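You operate a simulated robot arm through the tools that you are given. There is no shell and no other tool. Be economical: measure what you need, move in short steps, check, and stop when the job is done.

The job below is to be done with a simulated robot arm. You get a single attempt, and the scene is never put back.

TASK
Stow the grey can on the small table's lower board and roll the table to the drill bench's yellow line.
Fine: brake it there. Set down upright: grey spray can.

It is judged by the outcome, as a careful person would: the job done as asked, and still so three seconds after it is handed in. It fails if anything else is knocked over, pushed out of place, dropped, spilled or broken.

THE ROBOT
A 7-joint arm with a two-finger parallel gripper on a trunk, on a base that drives. Base frame: it is fixed to the floor where the robot stands at the start and does not move with it; the origin is under the middle of the robot, x ahead of it, y to its left, z up. Readings come in m, degrees, newtons and seconds.
With the tool pointing down near the work surface it reaches from about 0.26 to 0.64 m from the robot's upright axis, wherever it stands. Its first joint turns from -166.0 to 166.0 degrees. Places, roughly: blue table [2.5, -3.7, 0.6]; blue table brake lever [2.3, -5.2, 0.6]; fixed rail clamp [2.7, -4.8, 1]; green handle [0.9, -4, 1]; grey table [0.4, -5, 0.6]; grey table brake lever [0, -3.9, 0.7]; lower board of the small table [1, 0.2, 0.6]; rail a knob [0.8, -5.1, 1]; rail b knob [0.8, -4.8, 1]; rail c knob [0.8, -4.5, 1]; rail d knob [0.8, -4.1, 1]; sliding rail clamp [2.7, -4.5, 1]; sliding rail knob [2.3, -4.5, 1]; small table [1, 0.2, 0.7]; small table brake lever [1.5, -0.2, 0.7]. Payload 1.57 kg.
Tool frame: the origin (TCP) lies between the finger pads and is the grasp point; the fingertips stand 0.03 m ahead of it; z points along the fingers, y is the line along which they close. The gripper opens to 0.08 m. The fingers are 0.017 m wide and 0.012 m thick; the gripper's body (0.04 by 0.082 m) begins 0.08 m behind the TCP.
Orientation is told as [roll, pitch, yaw] about the base's x, y, z axes, in that order, counted from this pose: with the fingers straight down and closing along the base's y, the tool's x points along the base's -x, its y along +y and its z along -z.

THE INTERFACE
- The arm moves only by the tool servo_tool. Its argument "steps" is a list of rows, each an object of numbers (a shift or turn left out is 0, a gripper value left out holds the last): "dx", "dy", "dz": the shift along the tool's x, y, z in units of 50 mm (1.0 is 50 mm); "ax", "ay", "az": the turn, a rotation vector about the tool's x, y, z in units of 5 degrees (1.0 is 5 degrees); "jaw": the opening, from 0 (shut) to 1 (fully open). In form: [{"dx": .., "dy": .., "dz": .., "ax": .., "ay": .., "az": .., "jaw": ..}, ...]. A call has 1 to 10 rows; each row shifts and turns the commanded pose from where the row before left it, along the tool's axes as they then stand. A call with a number of a shift or a turn outside -1 to 1 is refused whole. A row lasts 0.2 s, in which the tool goes at most 0.05 m and 8.6 degrees; a call with a longer step from one row to the next is refused whole, and so is a gripper value outside its range. A pose out of reach is approached as far as the arm can. The call stops where the force on the tool passes 60 N (or 10 N more than at its start, if that is more) or the arm is blocked; 0.2 s more then pass. The fingers move at their own pace (about 0.072 m/s each) and stop on an object; they squeeze with about 42 N. The grip force told is the motor's: it shows also when the fingers shut on nothing. Time passes only in rows, and 0.2 s behind the last, so rows that do not move let the fingers close. It gives the time, the measured TCP pose, the force on the tool (base axes), the opening and the grip force at its end, in the units of the frame above (readings bear some noise), with the torque about the TCP (base axes, N m) and any sound that the robot's microphone picked up.
- Cameras (640 x 400 px; columns grow to the right, rows downward): "scene" is now at [0.234, 0.0022, 1.4718]; the picture's right is [0.05, -1.00, 0.00], its down [-0.88, -0.04, -0.47] and it looks along [0.47, 0.02, -0.88] (base axes); focal length 264 px, centre (320, 200). "wrist" rides on the gripper at [0.072, -0.007, -0.122] in the tool frame; the picture's right is [0.09, 1.00, 0.00], its down [-0.84, 0.08, -0.54] and it looks along [-0.54, 0.05, 0.84] (tool axes); focal length 238 px, centre (320, 200). There is no depth. A picture from a camera that has moved, and an enlarged one, comes with that camera's place and axes in the base frame and with its lens.
- grab_frame(camera): a new picture of that camera. The clock stands still meanwhile.
- raise_lower(by): slides the trunk up (or, below 0, down) by that many m; the arm and the scene camera ride with it, the base frame stays. It gives what a move gives, with no picture.
- roll_base(legs): drives the robot by 1 to 6 legs, each [ahead, left, turn to the left] in m, m and degrees, along the robot's own axes; the way and the turn of a leg run together, so that a leg with both is an arc; at most 1.5 m and 180 degrees a leg. The arm and the cameras ride along, it lands a little off, and it stops where it bumps. It gives what a move gives.
- turn_head(pan, tilt): turns the head with the scene camera to pan (to the left, within 86 degrees either way) and tilt (down, from -29 to 69), counted from straight ahead of the robot. It gives what a move gives.
- close_up(camera, box): a new picture of the part [left, top, right, bottom] of that camera's present view, enlarged. The clock stands still meanwhile.
- sign_off(): hands the job in; it is judged then, once.

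Go step by step. Nothing tells you exact positions but the pictures and the camera data: compare them with the known pose of the tool, close in by small moves and look again before you grip or let go. The budget is 120 turns and 78 pictures, counting those below and the enlarged ones. Unless the task says otherwise, let go and move clear before handing in, and close with one line.

The tools are called by a JSON object that holds its "fn" and its "kwargs". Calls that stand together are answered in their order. servo_tool: Moves the arm, as the interface text tells. Its arguments: {"type":"object","properties":{"steps":{"type":"array"}},"required":["steps"]} The other tools are called the same way: raise_lower (by) slides the trunk up or down; roll_base (legs) drives the base; turn_head (pan, tilt) turns the head that bears the scene camera; grab_frame (camera) takes a picture; close_up (camera, box) takes an enlarged picture of a part of a camera's view; sign_off () hands the job in.

At the start:

```text
clock: 0.0
tcp_pos: [0.3227, -0.1056, 1.2375]
tool_rot: [0.0, 0.1, 0.0]
contact_force: [-0.4, -0.6, 0.7]
moment: [0.01, -0.02, -0.02]
gripper_width: 0.08
grip_force: 0.0
trunk travel left (down, up): [-0.725, 0.265]
robot x, y, heading: [-0.0003, 0.0032, 0.0]
head pan, tilt: [2.7, 61.8]
```

scene: 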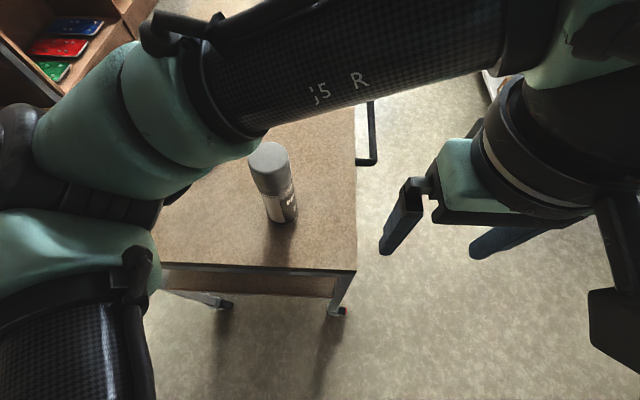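
wrist: 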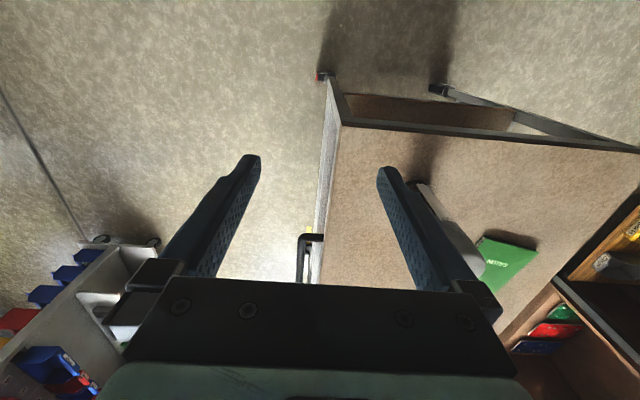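

The grey can stands on the small table's top, near its right front edge. I'll look around with the head first, to find the table's geometry, the brake lever and the drill bench.

{"fn": "turn_head", "kwargs": {"pan": 0, "tilt": 35}}

{"fn": "grab_frame", "kwargs": {"camera": "scene"}}

{"fn": "turn_head", "kwargs": {"pan": -75, "tilt": 20}}

{"fn": "grab_frame", "kwargs": {"camera": "scene"}}

```text
clock: 0.9
tcp_pos: [0.3213, -0.1047, 1.237]
tool_rot: [0.1, 0.0, 0.0]
contact_force: [-0.6, 0.2, -0.2]
moment: [0.0, -0.02, -0.01]
gripper_width: 0.08
grip_force: 0.0
trunk travel left (down, up): [-0.725, 0.265]
robot x, y, heading: [-0.0021, 0.0004, 0.1]
head pan, tilt: [0.0, 35.0]
```

```text
75 pictures are left
camera scene: at [0.2575, -0.0009, 1.5081], right [0.0, -1.0, 0.0], down [-0.57, 0.0, -0.82], along [0.82, 0.0, -0.57], focal length 264 px, centre (320, 200)
```

scene: 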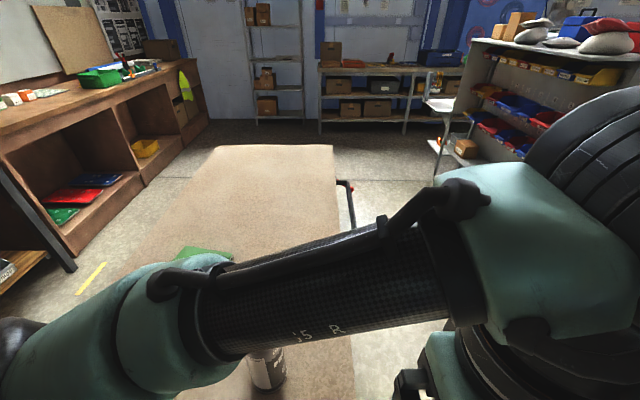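

```text
clock: 2.4
tcp_pos: [0.3233, -0.1044, 1.2371]
tool_rot: [0.1, -0.1, 0.0]
contact_force: [-0.1, -0.5, -0.3]
moment: [-0.02, 0.0, 0.02]
gripper_width: 0.0797
grip_force: 0.1
trunk travel left (down, up): [-0.725, 0.265]
robot x, y, heading: [-0.0014, -0.0019, 0.3]
head pan, tilt: [-75.0, 20.0]
```

```text
74 pictures are left
camera scene: at [0.1937, -0.0908, 1.532], right [-0.97, -0.26, 0.0], down [-0.09, 0.33, -0.94], along [0.24, -0.91, -0.34], focal length 264 px, centre (320, 200)
```

scene: 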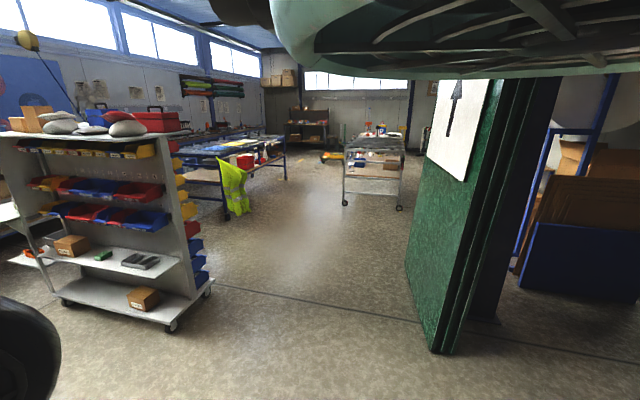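

The first view shows a yellow strip on the floor by a bench on the left, and the far right holds other tables. I'll look left for a drill.

{"fn": "turn_head", "kwargs": {"pan": 60, "tilt": 30}}

{"fn": "grab_frame", "kwargs": {"camera": "scene"}}

{"fn": "turn_head", "kwargs": {"pan": -40, "tilt": 30}}

{"fn": "grab_frame", "kwargs": {"camera": "scene"}}

```text
clock: 4.5
tcp_pos: [0.3218, -0.1045, 1.2374]
tool_rot: [0.0, 0.0, 0.1]
contact_force: [-0.3, 0.0, 0.4]
moment: [-0.01, 0.03, -0.02]
gripper_width: 0.0801
grip_force: 0.0
trunk travel left (down, up): [-0.725, 0.265]
robot x, y, heading: [0.0053, -0.0007, 0.5]
head pan, tilt: [60.0, 30.0]
```

```text
73 pictures are left
camera scene: at [0.2148, 0.0774, 1.516], right [0.87, -0.5, 0.0], down [-0.25, -0.43, -0.87], along [0.43, 0.75, -0.5], focal length 264 px, centre (320, 200)
```

scene: 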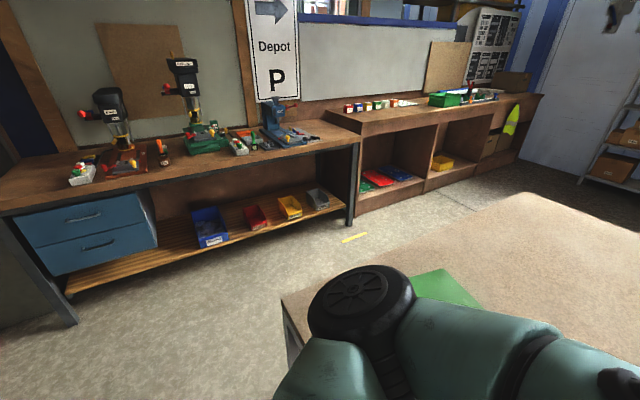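

```text
clock: 6.3
tcp_pos: [0.3231, -0.1064, 1.2365]
tool_rot: [-0.2, -0.1, -0.1]
contact_force: [-0.1, 0.6, 0.7]
moment: [0.01, -0.04, 0.01]
gripper_width: 0.0801
grip_force: 0.0
trunk travel left (down, up): [-0.725, 0.265]
robot x, y, heading: [-0.001, 0.0047, 0.3]
head pan, tilt: [-40.0, 30.0]
```

```text
72 pictures are left
camera scene: at [0.2388, -0.059, 1.5159], right [-0.64, -0.77, 0.0], down [-0.38, 0.32, -0.87], along [0.66, -0.56, -0.5], focal length 264 px, centre (320, 200)
```

scene: 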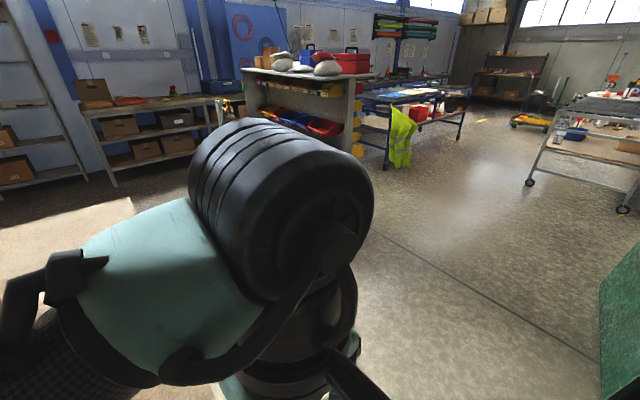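

The drill bench is on the left at y≈1.8, and its yellow floor line is about (1.35–1.60, 1.61), parallel to x. The floor to the right is clear, so I'll sidestep right to see the table, its lower board and its brake unobstructed.

{"fn": "roll_base", "kwargs": {"legs": [[0, -0.9, 0]]}}

{"fn": "turn_head", "kwargs": {"pan": 45, "tilt": 38}}

{"fn": "grab_frame", "kwargs": {"camera": "scene"}}

```text
clock: 11.0
tcp_pos: [0.3204, -1.0041, 1.2367]
tool_rot: [-0.1, 0.1, -0.2]
contact_force: [-0.4, -1.1, -0.2]
moment: [-0.02, -0.01, 0.03]
gripper_width: 0.0799
grip_force: 0.0
trunk travel left (down, up): [-0.725, 0.265]
robot x, y, heading: [-0.0017, -0.8997, -0.3]
head pan, tilt: [-40.0, 30.0]
```

```text
clock: 12.6
tcp_pos: [0.3208, -1.0037, 1.2372]
tool_rot: [0.0, 0.0, -0.2]
contact_force: [0.2, 0.1, 0.4]
moment: [-0.02, 0.02, 0.03]
gripper_width: 0.0798
grip_force: 0.0
trunk travel left (down, up): [-0.725, 0.265]
robot x, y, heading: [-0.0037, -0.896, -0.2]
head pan, tilt: [45.0, 38.0]
```

```text
71 pictures are left
camera scene: at [0.2292, -0.838, 1.5036], right [0.7, -0.71, 0.0], down [-0.44, -0.43, -0.79], along [0.56, 0.55, -0.62], focal length 264 px, centre (320, 200)
```

scene: 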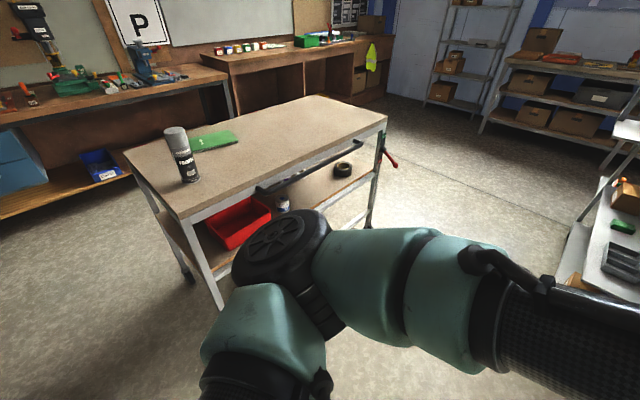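

Now it's clear: the table has a side handle, a lower board with a red bin, a small bottle and a black roll, and a red-tipped brake lever at the rear right. I'll turn the base away and lower the trunk to see the lower board.

{"fn": "roll_base", "kwargs": {"legs": [[0, 0, -45]]}}

{"fn": "raise_lower", "kwargs": {"by": -0.5}}

{"fn": "turn_head", "kwargs": {"pan": 86, "tilt": 20}}

{"fn": "grab_frame", "kwargs": {"camera": "scene"}}

```text
clock: 15.1
tcp_pos: [0.1512, -1.2005, 1.2367]
tool_rot: [0.0, -0.1, -44.9]
contact_force: [-0.2, 0.0, 0.4]
moment: [-0.04, 0.0, -0.01]
gripper_width: 0.0798
grip_force: 0.1
trunk travel left (down, up): [-0.725, 0.265]
robot x, y, heading: [-0.0028, -0.8968, -44.9]
head pan, tilt: [45.0, 38.0]
```

```text
refused: -0.5 is not a number from -0.4 to 0.4
```

```text
clock: 16.2
tcp_pos: [0.1513, -1.1996, 1.2359]
tool_rot: [0.0, 0.0, -45.0]
contact_force: [0.7, 0.2, 0.2]
moment: [0.02, -0.03, 0.0]
gripper_width: 0.0798
grip_force: 0.0
trunk travel left (down, up): [-0.725, 0.265]
robot x, y, heading: [-0.0033, -0.8994, -45.2]
head pan, tilt: [85.9, 20.0]
```

```text
70 pictures are left
camera scene: at [0.1884, -0.9576, 1.532], right [0.65, -0.76, 0.0], down [-0.26, -0.22, -0.94], along [0.71, 0.61, -0.34], focal length 264 px, centre (320, 200)
```

scene: 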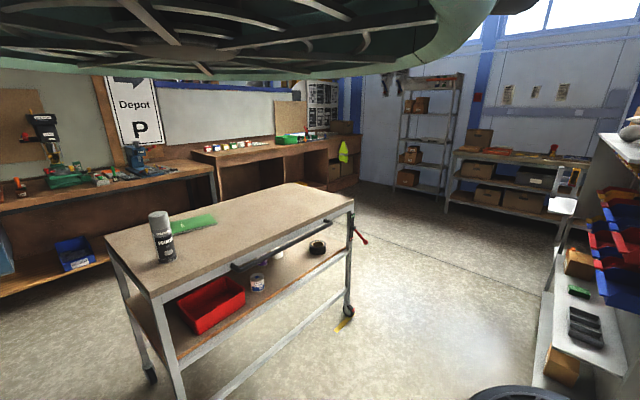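

Good view. Zooming in on the table.

{"fn": "close_up", "kwargs": {"camera": "scene", "box": [90, 170, 390, 400]}}

{"fn": "close_up", "kwargs": {"camera": "scene", "box": [290, 190, 390, 340]}}

```text
1.74 times, centred on (240, 285) of scene
camera zoom: at [0.1884, -0.9576, 1.532], right [0.65, -0.76, 0.0], down [-0.26, -0.22, -0.94], along [0.71, 0.61, -0.34], focal length 460 px, centre (459, 52)
```

zoom: 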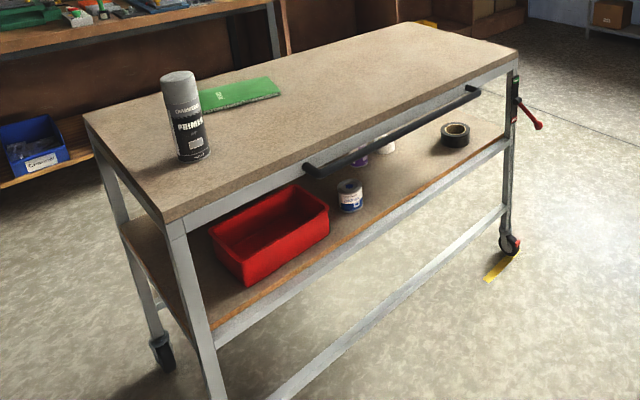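

```text
2.67 times, centred on (340, 265) of scene
camera zoom: at [0.1884, -0.9576, 1.532], right [0.65, -0.76, 0.0], down [-0.26, -0.22, -0.94], along [0.71, 0.61, -0.34], focal length 705 px, centre (267, 27)
```

zoom: 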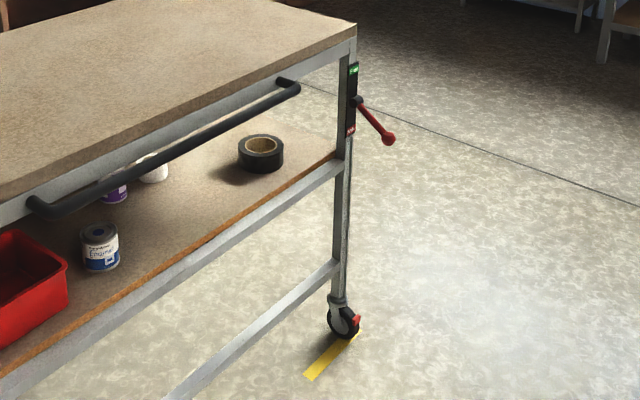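

The table top is roughly x 0.36–1.61, y −0.06–0.58, z≈0.93, and its lower board is at z≈0.56. The can is near (0.50, 0.165). The lever plate has green at the top and red at the bottom. Next I'll move near the front end and lower the trunk to look into the lower shelf.

{"fn": "roll_base", "kwargs": {"legs": [[-0.39, 0.32, 0]]}}

{"fn": "raise_lower", "kwargs": {"by": -0.4}}

{"fn": "raise_lower", "kwargs": {"by": -0.2}}

{"fn": "turn_head", "kwargs": {"pan": 86, "tilt": 15}}

{"fn": "grab_frame", "kwargs": {"camera": "scene"}}

```text
clock: 19.1
tcp_pos: [0.1014, -0.6986, 1.2356]
tool_rot: [0.0, 0.0, -45.0]
contact_force: [-0.6, 0.0, 0.2]
moment: [0.0, -0.02, 0.01]
gripper_width: 0.08
grip_force: 0.1
trunk travel left (down, up): [-0.725, 0.265]
robot x, y, heading: [-0.053, -0.397, -44.9]
head pan, tilt: [85.9, 20.0]
```

```text
clock: 23.0
tcp_pos: [0.1011, -0.6981, 0.8376]
tool_rot: [0.0, -0.1, -45.1]
contact_force: [0.5, -0.3, 0.7]
moment: [-0.07, 0.04, 0.01]
gripper_width: 0.0802
grip_force: 0.0
trunk travel left (down, up): [-0.325, 0.665]
robot x, y, heading: [-0.0524, -0.3952, -45.2]
head pan, tilt: [85.9, 20.0]
```

```text
clock: 25.1
tcp_pos: [0.1005, -0.6982, 0.6372]
tool_rot: [0.0, 0.0, -45.0]
contact_force: [-0.8, 0.4, 0.3]
moment: [0.01, -0.03, 0.0]
gripper_width: 0.0799
grip_force: 0.0
trunk travel left (down, up): [-0.125, 0.865]
robot x, y, heading: [-0.0545, -0.3972, -45.2]
head pan, tilt: [85.9, 20.0]
```

```text
clock: 25.8
tcp_pos: [0.1012, -0.6974, 0.6372]
tool_rot: [0.0, 0.1, -45.0]
contact_force: [0.5, 0.2, -0.1]
moment: [0.02, -0.02, 0.0]
gripper_width: 0.0798
grip_force: 0.0
trunk travel left (down, up): [-0.125, 0.865]
robot x, y, heading: [-0.0519, -0.3942, -44.9]
head pan, tilt: [85.9, 15.0]
```

```text
67 pictures are left
camera scene: at [0.1372, -0.4553, 0.9401], right [0.66, -0.75, 0.0], down [-0.2, -0.17, -0.97], along [0.73, 0.63, -0.26], focal length 264 px, centre (320, 200)
```

scene: 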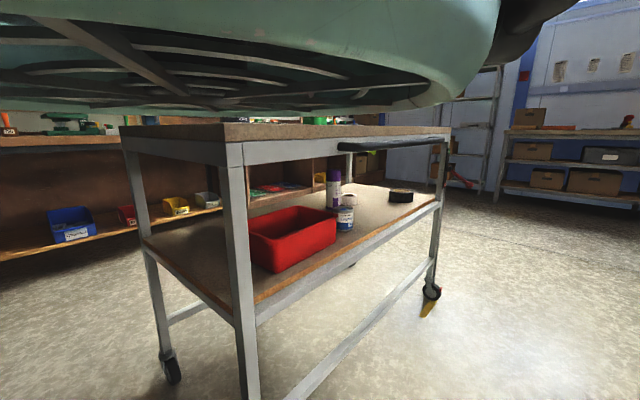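

{"fn": "close_up", "kwargs": {"camera": "scene", "box": [110, 110, 460, 330]}}

```text
1.82 times, centred on (285, 220) of scene
camera zoom: at [0.1372, -0.4553, 0.9401], right [0.66, -0.75, 0.0], down [-0.2, -0.17, -0.97], along [0.73, 0.63, -0.26], focal length 481 px, centre (384, 164)
```

zoom: 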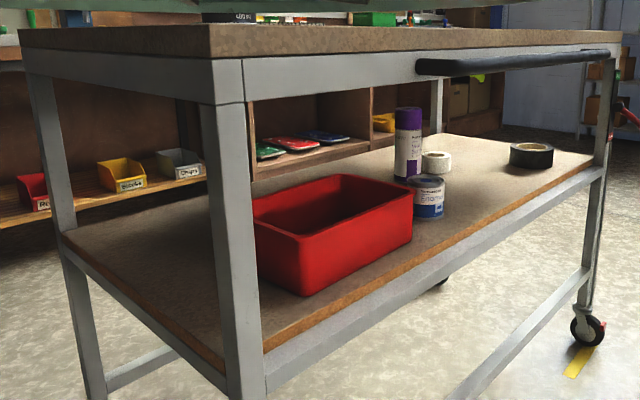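

The front-left of the lower board (around x 0.48, y 0.38) is free, with the opening from z≈0.58 to 0.875. I'll take the can with a horizontal grip from the front end, so now I'll swing the tool to point ahead while the arm is clear of everything.

{"fn": "servo_tool", "kwargs": {"steps": [{"dx": -0.2, "ay": -1, "jaw": 1}, {"dx": -0.2, "dz": 0.02, "ay": -1}, {"dx": -0.2, "dz": 0.03, "ay": -1}, {"dx": -0.19, "dz": 0.05, "ay": -1}, {"dx": -0.19, "dz": 0.07, "ay": -1}, {"dx": -0.18, "dz": 0.08, "ay": -1}, {"dx": -0.17, "dz": 0.1, "ay": -1}, {"dx": -0.16, "dz": 0.11, "ay": -1}, {"dx": -0.15, "dz": 0.13, "ay": -1}]}}

{"fn": "servo_tool", "kwargs": {"steps": [{"dx": -0.14, "dz": 0.14, "ay": -1, "jaw": 1}, {"dx": -0.13, "dz": 0.15, "ay": -1}, {"dx": -0.11, "dz": 0.16, "ay": -1}, {"dx": -0.1, "dz": 0.17, "ay": -1}, {"dx": -0.08, "dz": 0.18, "ay": -1}, {"dx": -0.07, "dz": 0.19, "ay": -1}, {"dx": -0.05, "dz": 0.2, "ay": -1}, {"dx": -0.03, "dz": 0.2, "ay": -1}, {"dx": -0.02, "dz": 0.2, "ay": -1}]}}

{"fn": "grab_frame", "kwargs": {"camera": "wrist"}}

```text
clock: 27.8
tcp_pos: [0.1659, -0.7669, 0.6383]
tool_rot: [0.1, -44.9, -44.9]
contact_force: [0.4, -0.9, 0.3]
moment: [0.02, -0.01, -0.02]
gripper_width: 0.0802
grip_force: 0.0
out of reach, approached as far as the arm can: row 9
trunk travel left (down, up): [-0.125, 0.865]
robot x, y, heading: [-0.0538, -0.3905, -44.9]
head pan, tilt: [85.9, 15.0]
```

```text
clock: 29.8
tcp_pos: [0.2314, -0.8375, 0.6388]
tool_rot: [144.3, -90.0, 170.7]
contact_force: [-0.1, 0.4, 0.3]
moment: [0.03, 0.01, -0.02]
gripper_width: 0.08
grip_force: 0.0
out of reach, approached as far as the arm can: row 1, 2
trunk travel left (down, up): [-0.125, 0.865]
robot x, y, heading: [-0.0504, -0.3959, -45.0]
head pan, tilt: [85.9, 15.0]
```

```text
65 pictures are left
camera wrist: at [0.1418, -0.7563, 0.5673], right [0.7, 0.7, -0.09], down [-0.33, 0.44, 0.84], along [0.63, -0.56, 0.54], focal length 238 px, centre (320, 200)
```

wrist: 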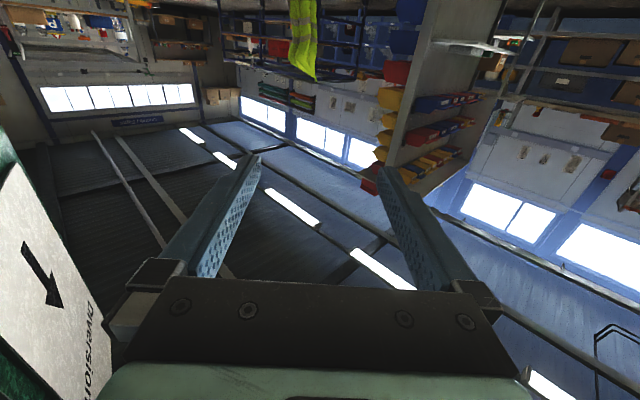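

The tool is horizontal now, 0.51 m ahead of the axis and 0.11 m to its right. I'll raise the trunk so the arm is above the table top, and look behind the robot before backing up.

{"fn": "raise_lower", "kwargs": {"by": 0.4}}

{"fn": "raise_lower", "kwargs": {"by": 0.1}}

{"fn": "turn_head", "kwargs": {"pan": -86, "tilt": 40}}

{"fn": "grab_frame", "kwargs": {"camera": "scene"}}

```text
clock: 33.6
tcp_pos: [0.2324, -0.8377, 1.0391]
tool_rot: [61.0, -90.0, -106.0]
contact_force: [1.2, -0.5, -0.4]
moment: [-0.01, 0.01, 0.0]
gripper_width: 0.08
grip_force: 0.1
trunk travel left (down, up): [-0.525, 0.465]
robot x, y, heading: [-0.0492, -0.3932, -44.8]
head pan, tilt: [85.9, 15.0]
```

```text
clock: 35.0
tcp_pos: [0.2317, -0.8372, 1.1398]
tool_rot: [41.7, -90.0, -86.7]
contact_force: [0.3, -0.5, -0.4]
moment: [-0.01, 0.03, 0.0]
gripper_width: 0.0801
grip_force: 0.0
trunk travel left (down, up): [-0.625, 0.365]
robot x, y, heading: [-0.0527, -0.3935, -45.3]
head pan, tilt: [85.9, 15.0]
```

```text
clock: 37.5
tcp_pos: [0.2319, -0.8392, 1.1389]
tool_rot: [61.1, -90.0, -106.0]
contact_force: [0.3, -0.3, 0.0]
moment: [0.02, 0.0, 0.03]
gripper_width: 0.08
grip_force: 0.0
trunk travel left (down, up): [-0.625, 0.365]
robot x, y, heading: [-0.0523, -0.3961, -45.1]
head pan, tilt: [-85.9, 40.0]
```

```text
64 pictures are left
camera scene: at [0.011, -0.5809, 1.4006], right [-0.76, 0.65, 0.0], down [0.42, 0.49, -0.77], along [-0.5, -0.58, -0.64], focal length 264 px, centre (320, 200)
```

scene: 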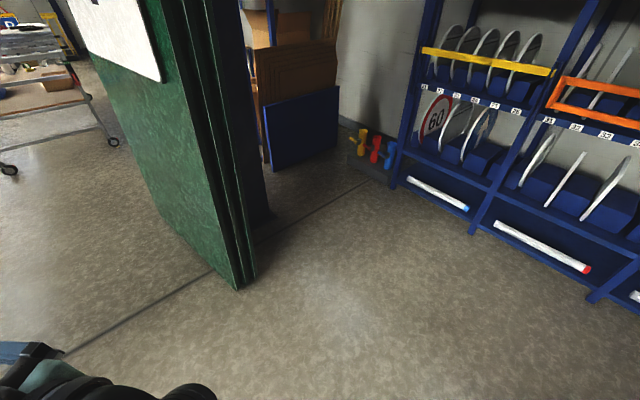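

Behind is clear to x≈−1.7. Now I'll turn back to heading 0, back off to x≈−0.2 and slide left so the gripper lines up with the can.

{"fn": "roll_base", "kwargs": {"legs": [[0, 0, 45], [-0.15, 0, 0], [0, 0.676, 0]]}}

{"fn": "turn_head", "kwargs": {"pan": 0, "tilt": 40}}

{"fn": "grab_frame", "kwargs": {"camera": "scene"}}

{"fn": "grab_frame", "kwargs": {"camera": "wrist"}}

```text
clock: 44.3
tcp_pos: [0.3127, 0.1631, 1.1395]
tool_rot: [39.6, -89.9, -39.8]
contact_force: [-0.2, 0.6, -0.4]
moment: [0.02, -0.04, 0.01]
gripper_width: 0.0798
grip_force: 0.1
trunk travel left (down, up): [-0.625, 0.365]
robot x, y, heading: [-0.2002, 0.2748, -0.1]
head pan, tilt: [-85.9, 40.0]
```

```text
clock: 45.9
tcp_pos: [0.3126, 0.1629, 1.1396]
tool_rot: [74.7, -90.1, -75.1]
contact_force: [-0.3, 0.3, 0.4]
moment: [0.0, -0.01, 0.02]
gripper_width: 0.0804
grip_force: 0.0
trunk travel left (down, up): [-0.625, 0.365]
robot x, y, heading: [-0.2013, 0.2791, -0.4]
head pan, tilt: [0.0, 40.0]
```

```text
63 pictures are left
camera scene: at [0.054, 0.2747, 1.4006], right [0.0, -1.0, 0.0], down [-0.64, 0.0, -0.77], along [0.77, 0.0, -0.64], focal length 264 px, centre (320, 200)
```

scene: 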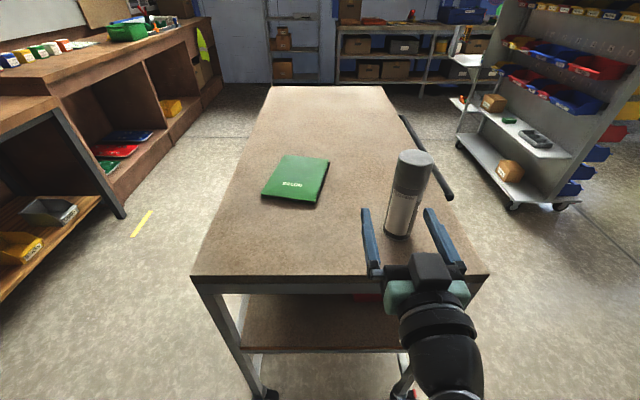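

```text
62 pictures are left
camera wrist: at [0.1921, 0.1569, 1.0674], right [0.0, 1.0, -0.09], down [-0.54, 0.08, 0.84], along [0.84, 0.05, 0.54], focal length 238 px, centre (320, 200)
```

wrist: 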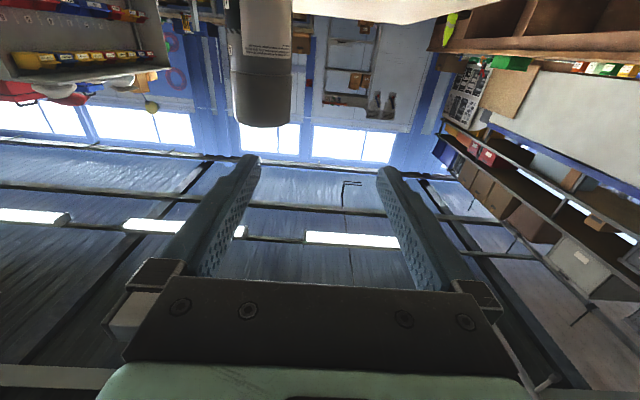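

The view is clear: the can is near (0.50, 0.09), so the gripper is about 7 cm too far left. I'll measure the can's diameter against the 80 mm opening.

{"fn": "close_up", "kwargs": {"camera": "scene", "box": [340, 130, 500, 290]}}

{"fn": "close_up", "kwargs": {"camera": "wrist", "box": [200, 0, 330, 140]}}

```text
2.50 times, centred on (420, 210) of scene
camera zoom: at [0.054, 0.2747, 1.4006], right [0.0, -1.0, 0.0], down [-0.64, 0.0, -0.77], along [0.77, 0.0, -0.64], focal length 661 px, centre (70, 175)
```

zoom: 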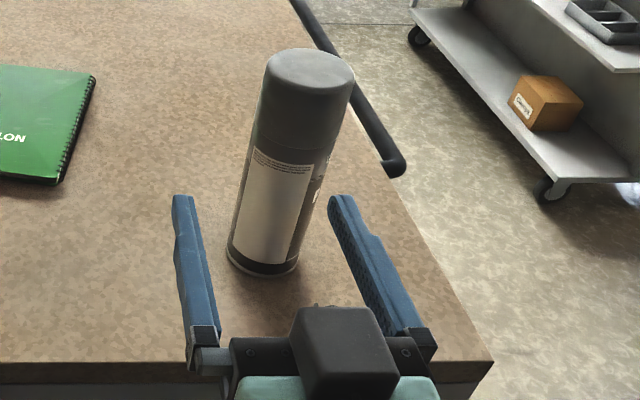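

```text
2.86 times, centred on (265, 70) of wrist
camera zoom: at [0.1921, 0.1569, 1.0674], right [0.0, 1.0, -0.09], down [-0.54, 0.08, 0.84], along [0.84, 0.05, 0.54], focal length 681 px, centre (477, 571)
```

zoom: 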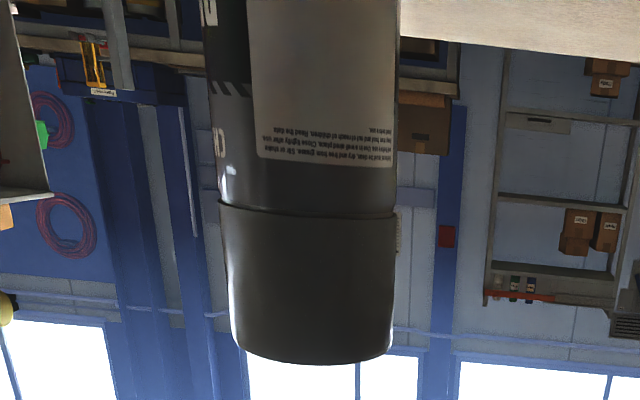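

The can is about 67 mm across and stands at (0.49, 0.094), and the cap seam is at z≈1.09. I'll align sideways, lower to z≈1.065, then drive most of the way in.

{"fn": "servo_tool", "kwargs": {"steps": [{"dy": -0.7, "jaw": 1}, {"dy": -0.7}, {"dx": 0.75}, {"dx": 0.73}, {}]}}

{"fn": "roll_base", "kwargs": {"legs": [[0.09, 0, 0]]}}

{"fn": "grab_frame", "kwargs": {"camera": "wrist"}}

{"fn": "close_up", "kwargs": {"camera": "scene", "box": [300, 130, 500, 330]}}

```text
clock: 47.1
tcp_pos: [0.3128, 0.0924, 1.0644]
tool_rot: [87.6, -89.8, -87.7]
contact_force: [-0.1, -0.5, 0.2]
moment: [0.0, 0.02, -0.02]
gripper_width: 0.0801
grip_force: 0.1
trunk travel left (down, up): [-0.625, 0.365]
robot x, y, heading: [-0.2032, 0.2768, -0.1]
head pan, tilt: [0.0, 40.0]
```

```text
clock: 48.2
tcp_pos: [0.4019, 0.0927, 1.0656]
tool_rot: [25.0, -89.9, -25.1]
contact_force: [0.5, -0.1, -0.2]
moment: [0.02, -0.03, -0.02]
gripper_width: 0.08
grip_force: 0.1
trunk travel left (down, up): [-0.625, 0.365]
robot x, y, heading: [-0.1151, 0.2753, -0.2]
head pan, tilt: [0.0, 40.0]
```

```text
59 pictures are left
camera wrist: at [0.2818, 0.0858, 0.9939], right [0.0, 1.0, -0.09], down [-0.54, 0.08, 0.84], along [0.84, 0.05, 0.54], focal length 238 px, centre (320, 200)
```

wrist: 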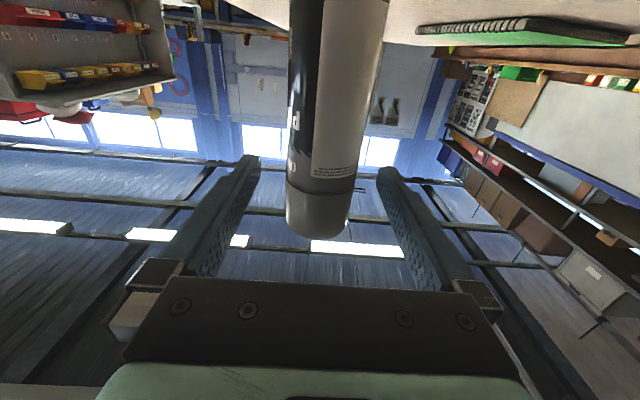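

```text
2.00 times, centred on (400, 230) of scene
camera zoom: at [0.1438, 0.2745, 1.4004], right [0.0, -1.0, 0.0], down [-0.64, 0.0, -0.77], along [0.77, 0.0, -0.64], focal length 529 px, centre (160, 140)
```

zoom: 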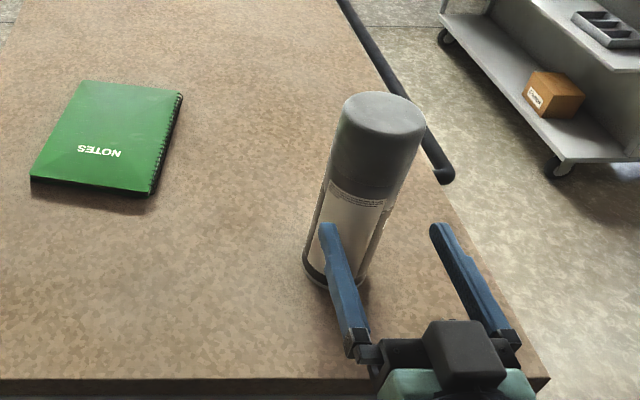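

The can sits about 4 mm left of the gripper's centre line. I'll correct that and advance partway.

{"fn": "servo_tool", "kwargs": {"steps": [{"dy": 0.08, "jaw": 1}, {}, {"dz": 0.4}, {"dz": 0.3}, {}]}}

{"fn": "close_up", "kwargs": {"camera": "wrist", "box": [220, 60, 420, 260]}}

```text
clock: 49.4
tcp_pos: [0.4363, 0.0951, 1.0659]
tool_rot: [-109.0, -90.0, 108.9]
contact_force: [0.5, -0.6, -0.5]
moment: [-0.03, -0.02, -0.03]
gripper_width: 0.0797
grip_force: 0.0
trunk travel left (down, up): [-0.625, 0.365]
robot x, y, heading: [-0.1135, 0.2763, -0.5]
head pan, tilt: [0.0, 40.0]
```

```text
2.00 times, centred on (320, 160) of wrist
camera zoom: at [0.3161, 0.0897, 0.9942], right [0.0, 1.0, -0.09], down [-0.54, 0.08, 0.84], along [0.84, 0.05, 0.54], focal length 477 px, centre (320, 280)
```

zoom: 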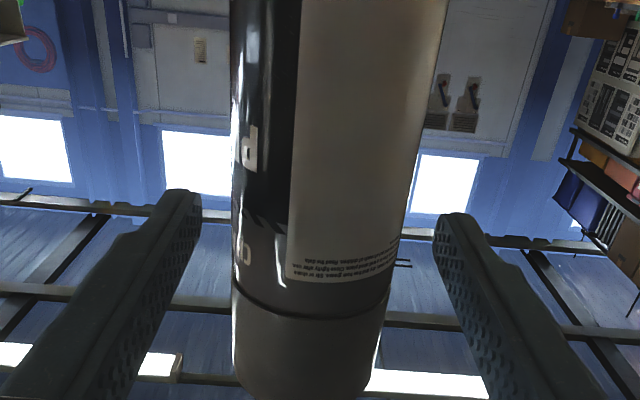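

It's centred now. I'll advance the remaining 4.6 cm and close the jaws.

{"fn": "servo_tool", "kwargs": {"steps": [{"dz": 0.3, "jaw": 1}, {"dz": 0.3}, {"dz": 0.3}, {}, {"jaw": 0}, {"jaw": 0}, {"jaw": 0}, {"jaw": 0}]}}

{"fn": "grab_frame", "kwargs": {"camera": "scene"}}

```text
clock: 51.2
tcp_pos: [0.4826, 0.0961, 1.0672]
tool_rot: [150.0, -90.1, -150.1]
contact_force: [0.2, -1.1, 0.6]
moment: [-0.11, -0.01, 0.04]
gripper_width: 0.0655
grip_force: 42.3
trunk travel left (down, up): [-0.625, 0.365]
robot x, y, heading: [-0.1122, 0.272, -0.0]
head pan, tilt: [0.0, 40.0]
```

```text
56 pictures are left
camera scene: at [0.1431, 0.2744, 1.4006], right [0.0, -1.0, 0.0], down [-0.64, 0.0, -0.77], along [0.77, 0.0, -0.64], focal length 264 px, centre (320, 200)
```

scene: 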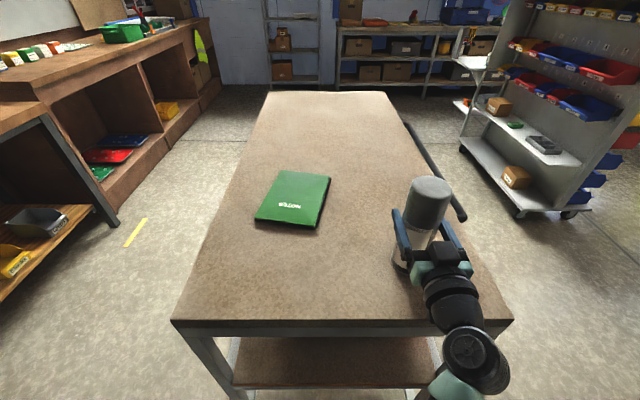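

Gripped at a 65.5 mm opening. I'll lift, back clear of the table, slide left to the free shelf column and lower the trunk outside the table.

{"fn": "raise_lower", "kwargs": {"by": 0.04}}

{"fn": "roll_base", "kwargs": {"legs": [[-0.34, 0, 0], [0, 0.264, 0]]}}

{"fn": "raise_lower", "kwargs": {"by": -0.35}}

{"fn": "turn_head", "kwargs": {"pan": 0, "tilt": 25}}

{"fn": "grab_frame", "kwargs": {"camera": "scene"}}

{"fn": "grab_frame", "kwargs": {"camera": "wrist"}}

```text
clock: 52.0
tcp_pos: [0.4828, 0.0956, 1.1059]
tool_rot: [29.3, -90.0, -29.5]
contact_force: [0.0, -0.4, -4.3]
moment: [0.03, 0.0, -0.01]
gripper_width: 0.0652
grip_force: 42.1
trunk travel left (down, up): [-0.665, 0.325]
robot x, y, heading: [-0.1101, 0.2752, -0.3]
head pan, tilt: [0.0, 40.0]
```

```text
clock: 55.7
tcp_pos: [0.1412, 0.3617, 1.1054]
tool_rot: [1.6, -90.0, -1.7]
contact_force: [-0.4, -0.2, -3.4]
moment: [0.02, -0.01, -0.01]
gripper_width: 0.0653
grip_force: 42.0
trunk travel left (down, up): [-0.665, 0.325]
robot x, y, heading: [-0.4513, 0.5407, -0.3]
head pan, tilt: [0.0, 40.0]
```

```text
clock: 59.2
tcp_pos: [0.1407, 0.3613, 0.7556]
tool_rot: [31.0, -90.0, -31.3]
contact_force: [0.0, -0.5, -3.6]
moment: [-0.01, -0.01, -0.04]
gripper_width: 0.0651
grip_force: 42.2
trunk travel left (down, up): [-0.315, 0.675]
robot x, y, heading: [-0.4526, 0.54, -0.3]
head pan, tilt: [0.0, 40.0]
```

```text
clock: 59.9
tcp_pos: [0.14, 0.3627, 0.7543]
tool_rot: [29.5, -89.9, -29.7]
contact_force: [0.5, 0.3, -3.6]
moment: [0.02, 0.04, -0.01]
gripper_width: 0.0655
grip_force: 41.8
trunk travel left (down, up): [-0.315, 0.675]
robot x, y, heading: [-0.4566, 0.5441, -0.3]
head pan, tilt: [0.0, 25.0]
```

```text
55 pictures are left
camera scene: at [-0.1913, 0.541, 1.1137], right [0.0, -1.0, 0.0], down [-0.42, 0.0, -0.91], along [0.91, 0.0, -0.42], focal length 264 px, centre (320, 200)
```

scene: 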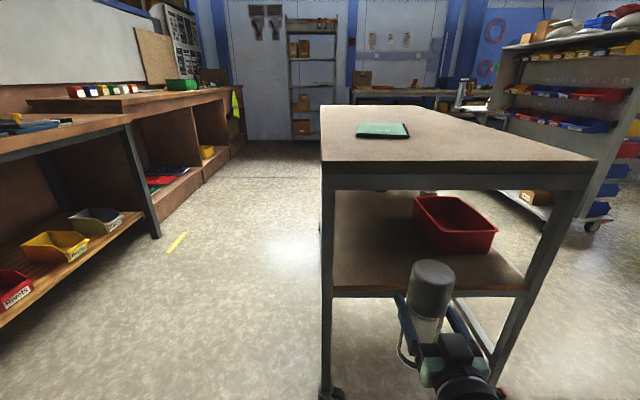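

```text
54 pictures are left
camera wrist: at [0.0198, 0.3558, 0.6836], right [0.0, 1.0, -0.09], down [-0.54, 0.08, 0.84], along [0.84, 0.05, 0.54], focal length 238 px, centre (320, 200)
```

wrist: 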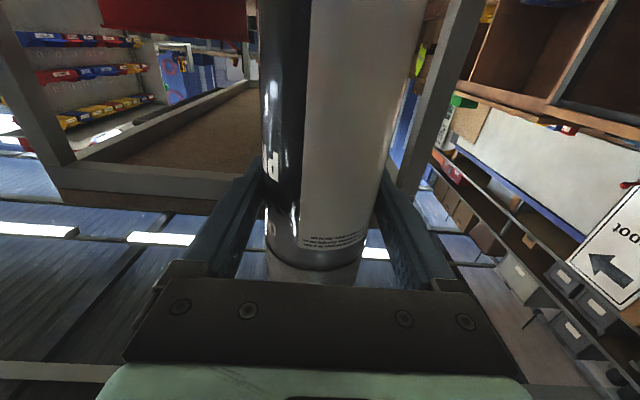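

The can's bottom is at about z 0.63, the shelf surface at about 0.59 and the opening's rail at 0.875. The column at y≈0.36 clears the bin (left edge ≈0.16) and the post. Driving in.

{"fn": "roll_base", "kwargs": {"legs": [[0.2, 0, 0]]}}

{"fn": "grab_frame", "kwargs": {"camera": "scene"}}

```text
clock: 61.5
tcp_pos: [0.3437, 0.3596, 0.7548]
tool_rot: [29.3, -89.9, -29.5]
contact_force: [0.4, 0.4, -4.3]
moment: [0.0, -0.01, -0.06]
gripper_width: 0.0649
grip_force: 42.4
trunk travel left (down, up): [-0.315, 0.675]
robot x, y, heading: [-0.2489, 0.5437, -0.5]
head pan, tilt: [0.0, 25.0]
```

```text
53 pictures are left
camera scene: at [0.0115, 0.5398, 1.1138], right [0.0, -1.0, 0.0], down [-0.42, 0.0, -0.91], along [0.91, 0.0, -0.42], focal length 264 px, centre (320, 200)
```

scene: 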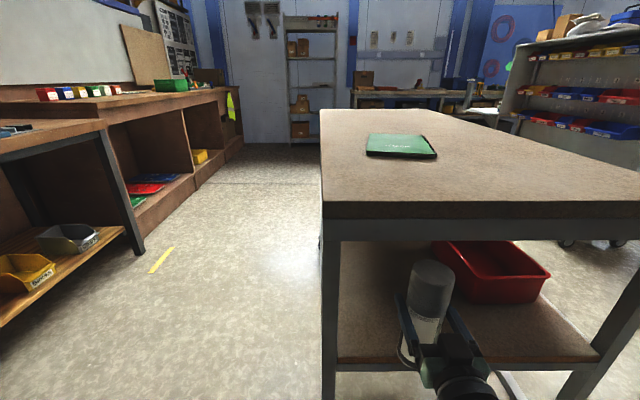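

No contact, and the can is passing below the rail. Driving in the rest.

{"fn": "roll_base", "kwargs": {"legs": [[0.133, 0, 0]]}}

{"fn": "turn_head", "kwargs": {"pan": -10, "tilt": 45}}

{"fn": "grab_frame", "kwargs": {"camera": "scene"}}

{"fn": "grab_frame", "kwargs": {"camera": "wrist"}}

```text
clock: 62.8
tcp_pos: [0.4763, 0.3599, 0.7553]
tool_rot: [24.8, -89.9, -24.9]
contact_force: [-0.5, 0.0, -3.0]
moment: [0.04, 0.02, -0.05]
gripper_width: 0.065
grip_force: 41.6
trunk travel left (down, up): [-0.315, 0.675]
robot x, y, heading: [-0.1196, 0.5396, -0.2]
head pan, tilt: [0.0, 25.0]
```

```text
clock: 63.7
tcp_pos: [0.4763, 0.3593, 0.756]
tool_rot: [22.0, -89.7, -22.3]
contact_force: [-1.3, -0.3, -4.1]
moment: [0.02, 0.01, -0.04]
gripper_width: 0.0652
grip_force: 42.5
trunk travel left (down, up): [-0.315, 0.675]
robot x, y, heading: [-0.1164, 0.5392, -0.3]
head pan, tilt: [-10.0, 45.0]
```

```text
52 pictures are left
camera scene: at [0.1321, 0.5253, 1.0833], right [-0.18, -0.98, 0.0], down [-0.7, 0.13, -0.71], along [0.7, -0.13, -0.71], focal length 264 px, centre (320, 200)
```

scene: 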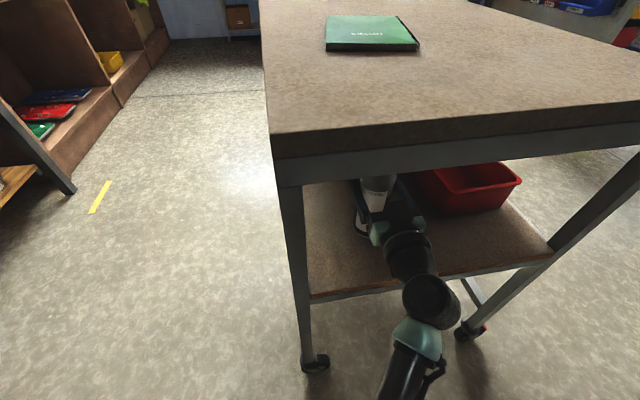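

```text
51 pictures are left
camera wrist: at [0.3551, 0.354, 0.6834], right [0.0, 1.0, -0.09], down [-0.54, 0.08, 0.84], along [0.84, 0.05, 0.54], focal length 238 px, centre (320, 200)
```

wrist: 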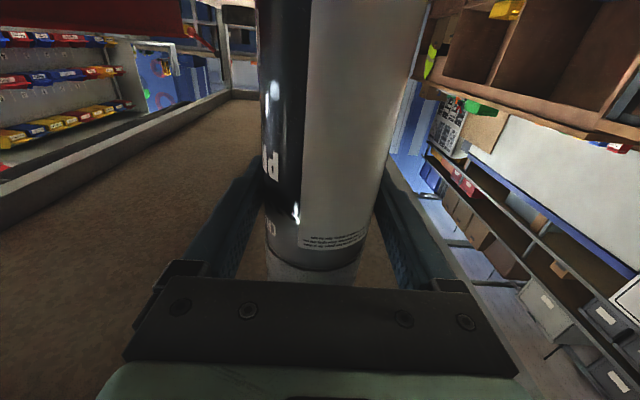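

Everything is clear. Now I'll lower gently until the can touches the shelf.

{"fn": "servo_tool", "kwargs": {"steps": [{"dx": 0.2}, {"dx": 0.2}, {"dx": 0.1}, {}]}}

{"fn": "servo_tool", "kwargs": {"steps": [{"dx": 0.08}, {}]}}

{"fn": "servo_tool", "kwargs": {"steps": [{"dx": 0.06}, {}]}}

```text
clock: 64.7
tcp_pos: [0.4753, 0.3606, 0.7309]
tool_rot: [24.4, -89.9, -24.7]
contact_force: [0.8, 0.4, -4.4]
moment: [-0.01, 0.03, -0.01]
gripper_width: 0.0651
grip_force: 42.3
trunk travel left (down, up): [-0.315, 0.675]
robot x, y, heading: [-0.1157, 0.5434, -0.4]
head pan, tilt: [-10.0, 45.0]
```

```text
clock: 65.3
tcp_pos: [0.4763, 0.3593, 0.7259]
tool_rot: [23.2, -89.9, -23.7]
contact_force: [-0.1, -0.3, -3.6]
moment: [-0.02, 0.03, 0.01]
gripper_width: 0.0653
grip_force: 42.3
trunk travel left (down, up): [-0.315, 0.675]
robot x, y, heading: [-0.1207, 0.5392, -0.1]
head pan, tilt: [-10.0, 45.0]
```

```text
clock: 65.9
tcp_pos: [0.4765, 0.3587, 0.7228]
tool_rot: [12.5, -89.8, -12.9]
contact_force: [-0.4, 0.3, -4.6]
moment: [-0.04, -0.03, 0.0]
gripper_width: 0.0652
grip_force: 41.5
trunk travel left (down, up): [-0.315, 0.675]
robot x, y, heading: [-0.1151, 0.5419, -0.1]
head pan, tilt: [-10.0, 45.0]
```

{"fn": "close_up", "kwargs": {"camera": "scene", "box": [300, 150, 460, 310]}}

{"fn": "servo_tool", "kwargs": {"steps": [{"dx": 0.08}, {}]}}

{"fn": "servo_tool", "kwargs": {"steps": [{"dx": 0.06}, {}]}}

{"fn": "servo_tool", "kwargs": {"steps": [{"dx": 0.04}, {}]}}

```text
2.50 times, centred on (380, 230) of scene
camera zoom: at [0.1321, 0.5253, 1.0832], right [-0.18, -0.98, 0.0], down [-0.7, 0.13, -0.71], along [0.7, -0.13, -0.71], focal length 661 px, centre (170, 125)
```

zoom: 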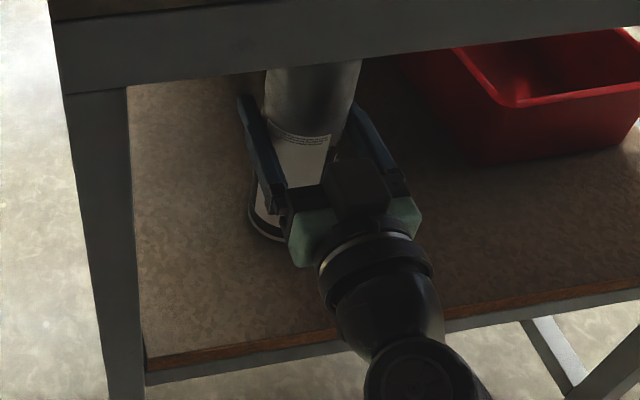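

```text
clock: 66.5
tcp_pos: [0.4766, 0.3591, 0.719]
tool_rot: [31.7, -89.9, -32.0]
contact_force: [0.0, 0.8, -4.1]
moment: [0.01, -0.03, -0.02]
gripper_width: 0.0652
grip_force: 41.8
trunk travel left (down, up): [-0.315, 0.675]
robot x, y, heading: [-0.1218, 0.5433, -0.5]
head pan, tilt: [-10.0, 45.0]
```

```text
clock: 67.1
tcp_pos: [0.4764, 0.36, 0.7162]
tool_rot: [19.0, -89.9, -19.3]
contact_force: [0.3, -0.5, -4.9]
moment: [0.02, 0.0, -0.03]
gripper_width: 0.0651
grip_force: 42.0
trunk travel left (down, up): [-0.315, 0.675]
robot x, y, heading: [-0.1182, 0.5427, -0.2]
head pan, tilt: [-10.0, 45.0]
```

```text
clock: 67.7
tcp_pos: [0.4756, 0.3605, 0.7166]
tool_rot: [170.9, -89.9, -171.2]
contact_force: [0.7, 0.7, 3.4]
moment: [0.02, 0.11, -0.05]
gripper_width: 0.0653
grip_force: 42.3
trunk travel left (down, up): [-0.315, 0.675]
robot x, y, heading: [-0.1193, 0.5412, -0.3]
head pan, tilt: [-10.0, 45.0]
```

The force flipped from −4 N to +3.4 N, so the can is standing on the shelf. I'll open the jaws and back the tool straight out with the base.

{"fn": "servo_tool", "kwargs": {"steps": [{"dx": 0.01, "jaw": 0.95}, {"jaw": 1}, {"jaw": 1}, {"jaw": 1}]}}

{"fn": "close_up", "kwargs": {"camera": "scene", "box": [300, 150, 460, 310]}}

```text
clock: 68.7
tcp_pos: [0.4751, 0.3607, 0.7144]
tool_rot: [29.4, -90.0, -29.5]
contact_force: [-0.2, 0.0, 0.4]
moment: [-0.02, 0.0, 0.0]
gripper_width: 0.08
grip_force: 0.1
trunk travel left (down, up): [-0.315, 0.675]
robot x, y, heading: [-0.1165, 0.5422, -0.4]
head pan, tilt: [-10.0, 45.0]
```

```text
2.50 times, centred on (380, 230) of scene
camera zoom: at [0.1318, 0.5254, 1.0833], right [-0.18, -0.98, 0.0], down [-0.7, 0.13, -0.71], along [0.7, -0.13, -0.71], focal length 661 px, centre (170, 125)
```

zoom: 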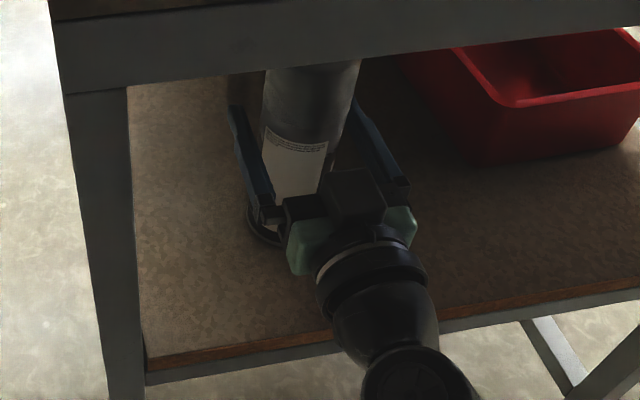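

Released and upright, with clearance on both sides. I'll retract with the arm first, then the base.

{"fn": "servo_tool", "kwargs": {"steps": [{"dz": -0.3, "jaw": 1}, {"dz": -0.4}, {"dz": -0.5}, {"dz": -0.6}, {}]}}

{"fn": "roll_base", "kwargs": {"legs": [[-0.35, 0, 0]]}}

{"fn": "turn_head", "kwargs": {"pan": -10, "tilt": 25}}

{"fn": "grab_frame", "kwargs": {"camera": "scene"}}

```text
clock: 69.9
tcp_pos: [0.3855, 0.3595, 0.7151]
tool_rot: [75.3, -90.0, -75.6]
contact_force: [-0.1, -0.1, 0.9]
moment: [0.02, -0.01, 0.02]
gripper_width: 0.08
grip_force: 0.0
trunk travel left (down, up): [-0.315, 0.675]
robot x, y, heading: [-0.118, 0.5435, -0.0]
head pan, tilt: [-10.0, 45.0]
```

```text
clock: 72.1
tcp_pos: [0.0388, 0.3615, 0.7143]
tool_rot: [30.7, -90.0, -30.9]
contact_force: [0.5, -0.9, 0.3]
moment: [-0.01, 0.0, 0.02]
gripper_width: 0.0801
grip_force: 0.0
trunk travel left (down, up): [-0.315, 0.675]
robot x, y, heading: [-0.4687, 0.5439, -0.1]
head pan, tilt: [-10.0, 45.0]
```

```text
clock: 73.0
tcp_pos: [0.0385, 0.3615, 0.7155]
tool_rot: [29.7, -90.0, -30.1]
contact_force: [0.8, 0.3, -0.5]
moment: [-0.02, 0.01, -0.03]
gripper_width: 0.0796
grip_force: 0.0
trunk travel left (down, up): [-0.315, 0.675]
robot x, y, heading: [-0.4636, 0.5451, -0.3]
head pan, tilt: [-10.0, 25.0]
```

```text
48 pictures are left
camera scene: at [-0.2049, 0.5249, 1.1138], right [-0.18, -0.98, 0.0], down [-0.42, 0.08, -0.91], along [0.89, -0.16, -0.42], focal length 264 px, centre (320, 200)
```

scene: 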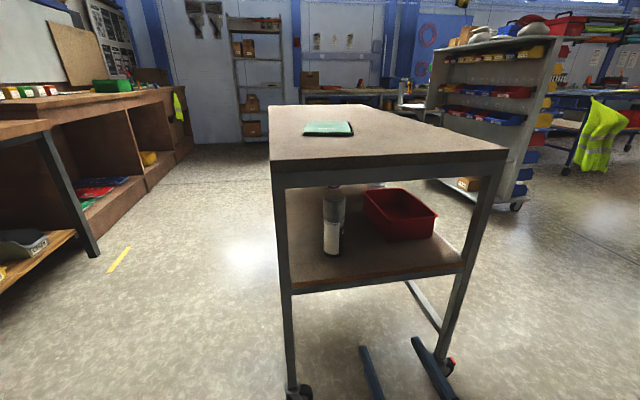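

The can stands upright on the lower board. Next I'll drive around to the right side of the table and face it (heading 90°) near the brake lever.

{"fn": "roll_base", "kwargs": {"legs": [[0, -1.445, 0], [0.8, 0, 0], [0, 0, 90], [0, -0.9, 0]]}}

{"fn": "turn_head", "kwargs": {"pan": 0, "tilt": 25}}

{"fn": "grab_frame", "kwargs": {"camera": "scene"}}

```text
clock: 92.2
tcp_pos: [1.4, -0.3858, 0.7138]
tool_rot: [32.6, -89.9, 58.4]
contact_force: [0.2, 0.3, 0.0]
moment: [0.01, 0.0, -0.01]
gripper_width: 0.0803
grip_force: 0.1
trunk travel left (down, up): [-0.315, 0.675]
robot x, y, heading: [1.2321, -0.8909, 91.0]
head pan, tilt: [-10.0, 25.0]
```

```text
clock: 93.0
tcp_pos: [1.4, -0.3854, 0.7144]
tool_rot: [34.8, -90.0, 56.1]
contact_force: [-0.2, 0.3, 0.4]
moment: [-0.01, 0.0, 0.0]
gripper_width: 0.08
grip_force: 0.1
trunk travel left (down, up): [-0.315, 0.675]
robot x, y, heading: [1.227, -0.8918, 90.5]
head pan, tilt: [0.0, 25.0]
```

```text
47 pictures are left
camera scene: at [1.2244, -0.6317, 1.1139], right [1.0, 0.02, 0.0], down [0.01, -0.42, -0.91], along [-0.01, 0.91, -0.42], focal length 264 px, centre (320, 200)
```

scene: 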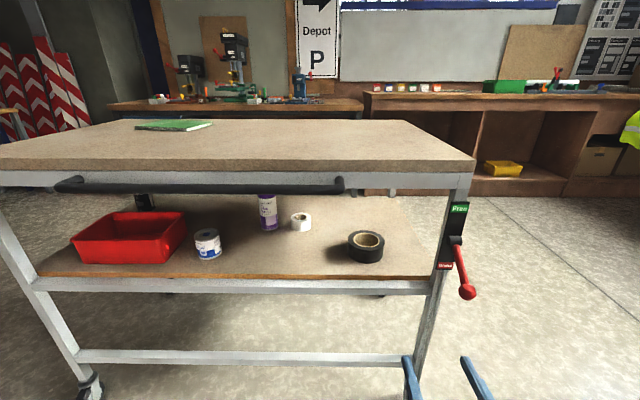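

The plate reads "Free" at the top and "Brake" at the bottom. Zooming on the lever.

{"fn": "close_up", "kwargs": {"camera": "scene", "box": [410, 180, 510, 320]}}

{"fn": "grab_frame", "kwargs": {"camera": "wrist"}}

```text
2.86 times, centred on (460, 250) of scene
camera zoom: at [1.2244, -0.6317, 1.1139], right [1.0, 0.02, 0.0], down [0.01, -0.42, -0.91], along [-0.01, 0.91, -0.42], focal length 755 px, centre (-80, 57)
```

zoom: 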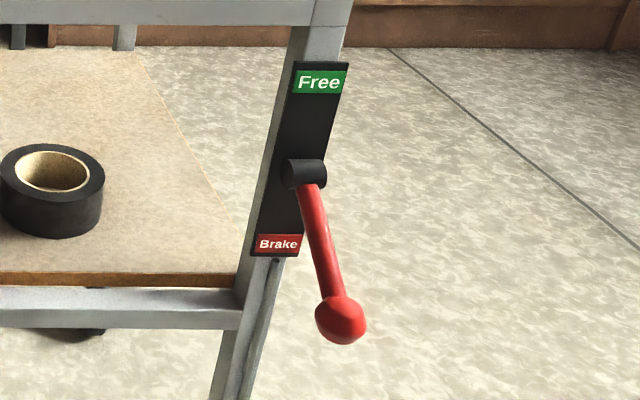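

```text
45 pictures are left
camera wrist: at [1.41, -0.5076, 0.6429], right [-1.0, -0.02, -0.09], down [-0.07, -0.54, 0.84], along [-0.06, 0.84, 0.54], focal length 238 px, centre (320, 200)
```

wrist: 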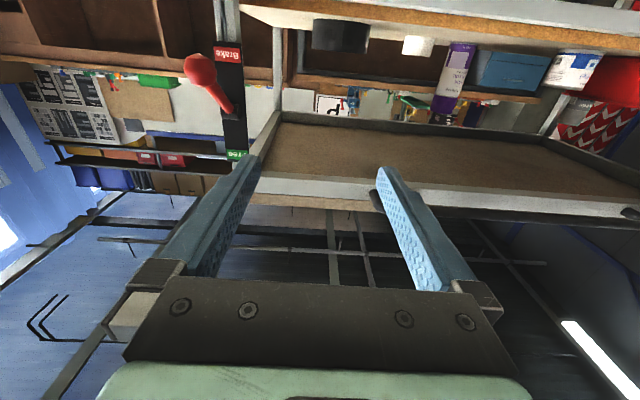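

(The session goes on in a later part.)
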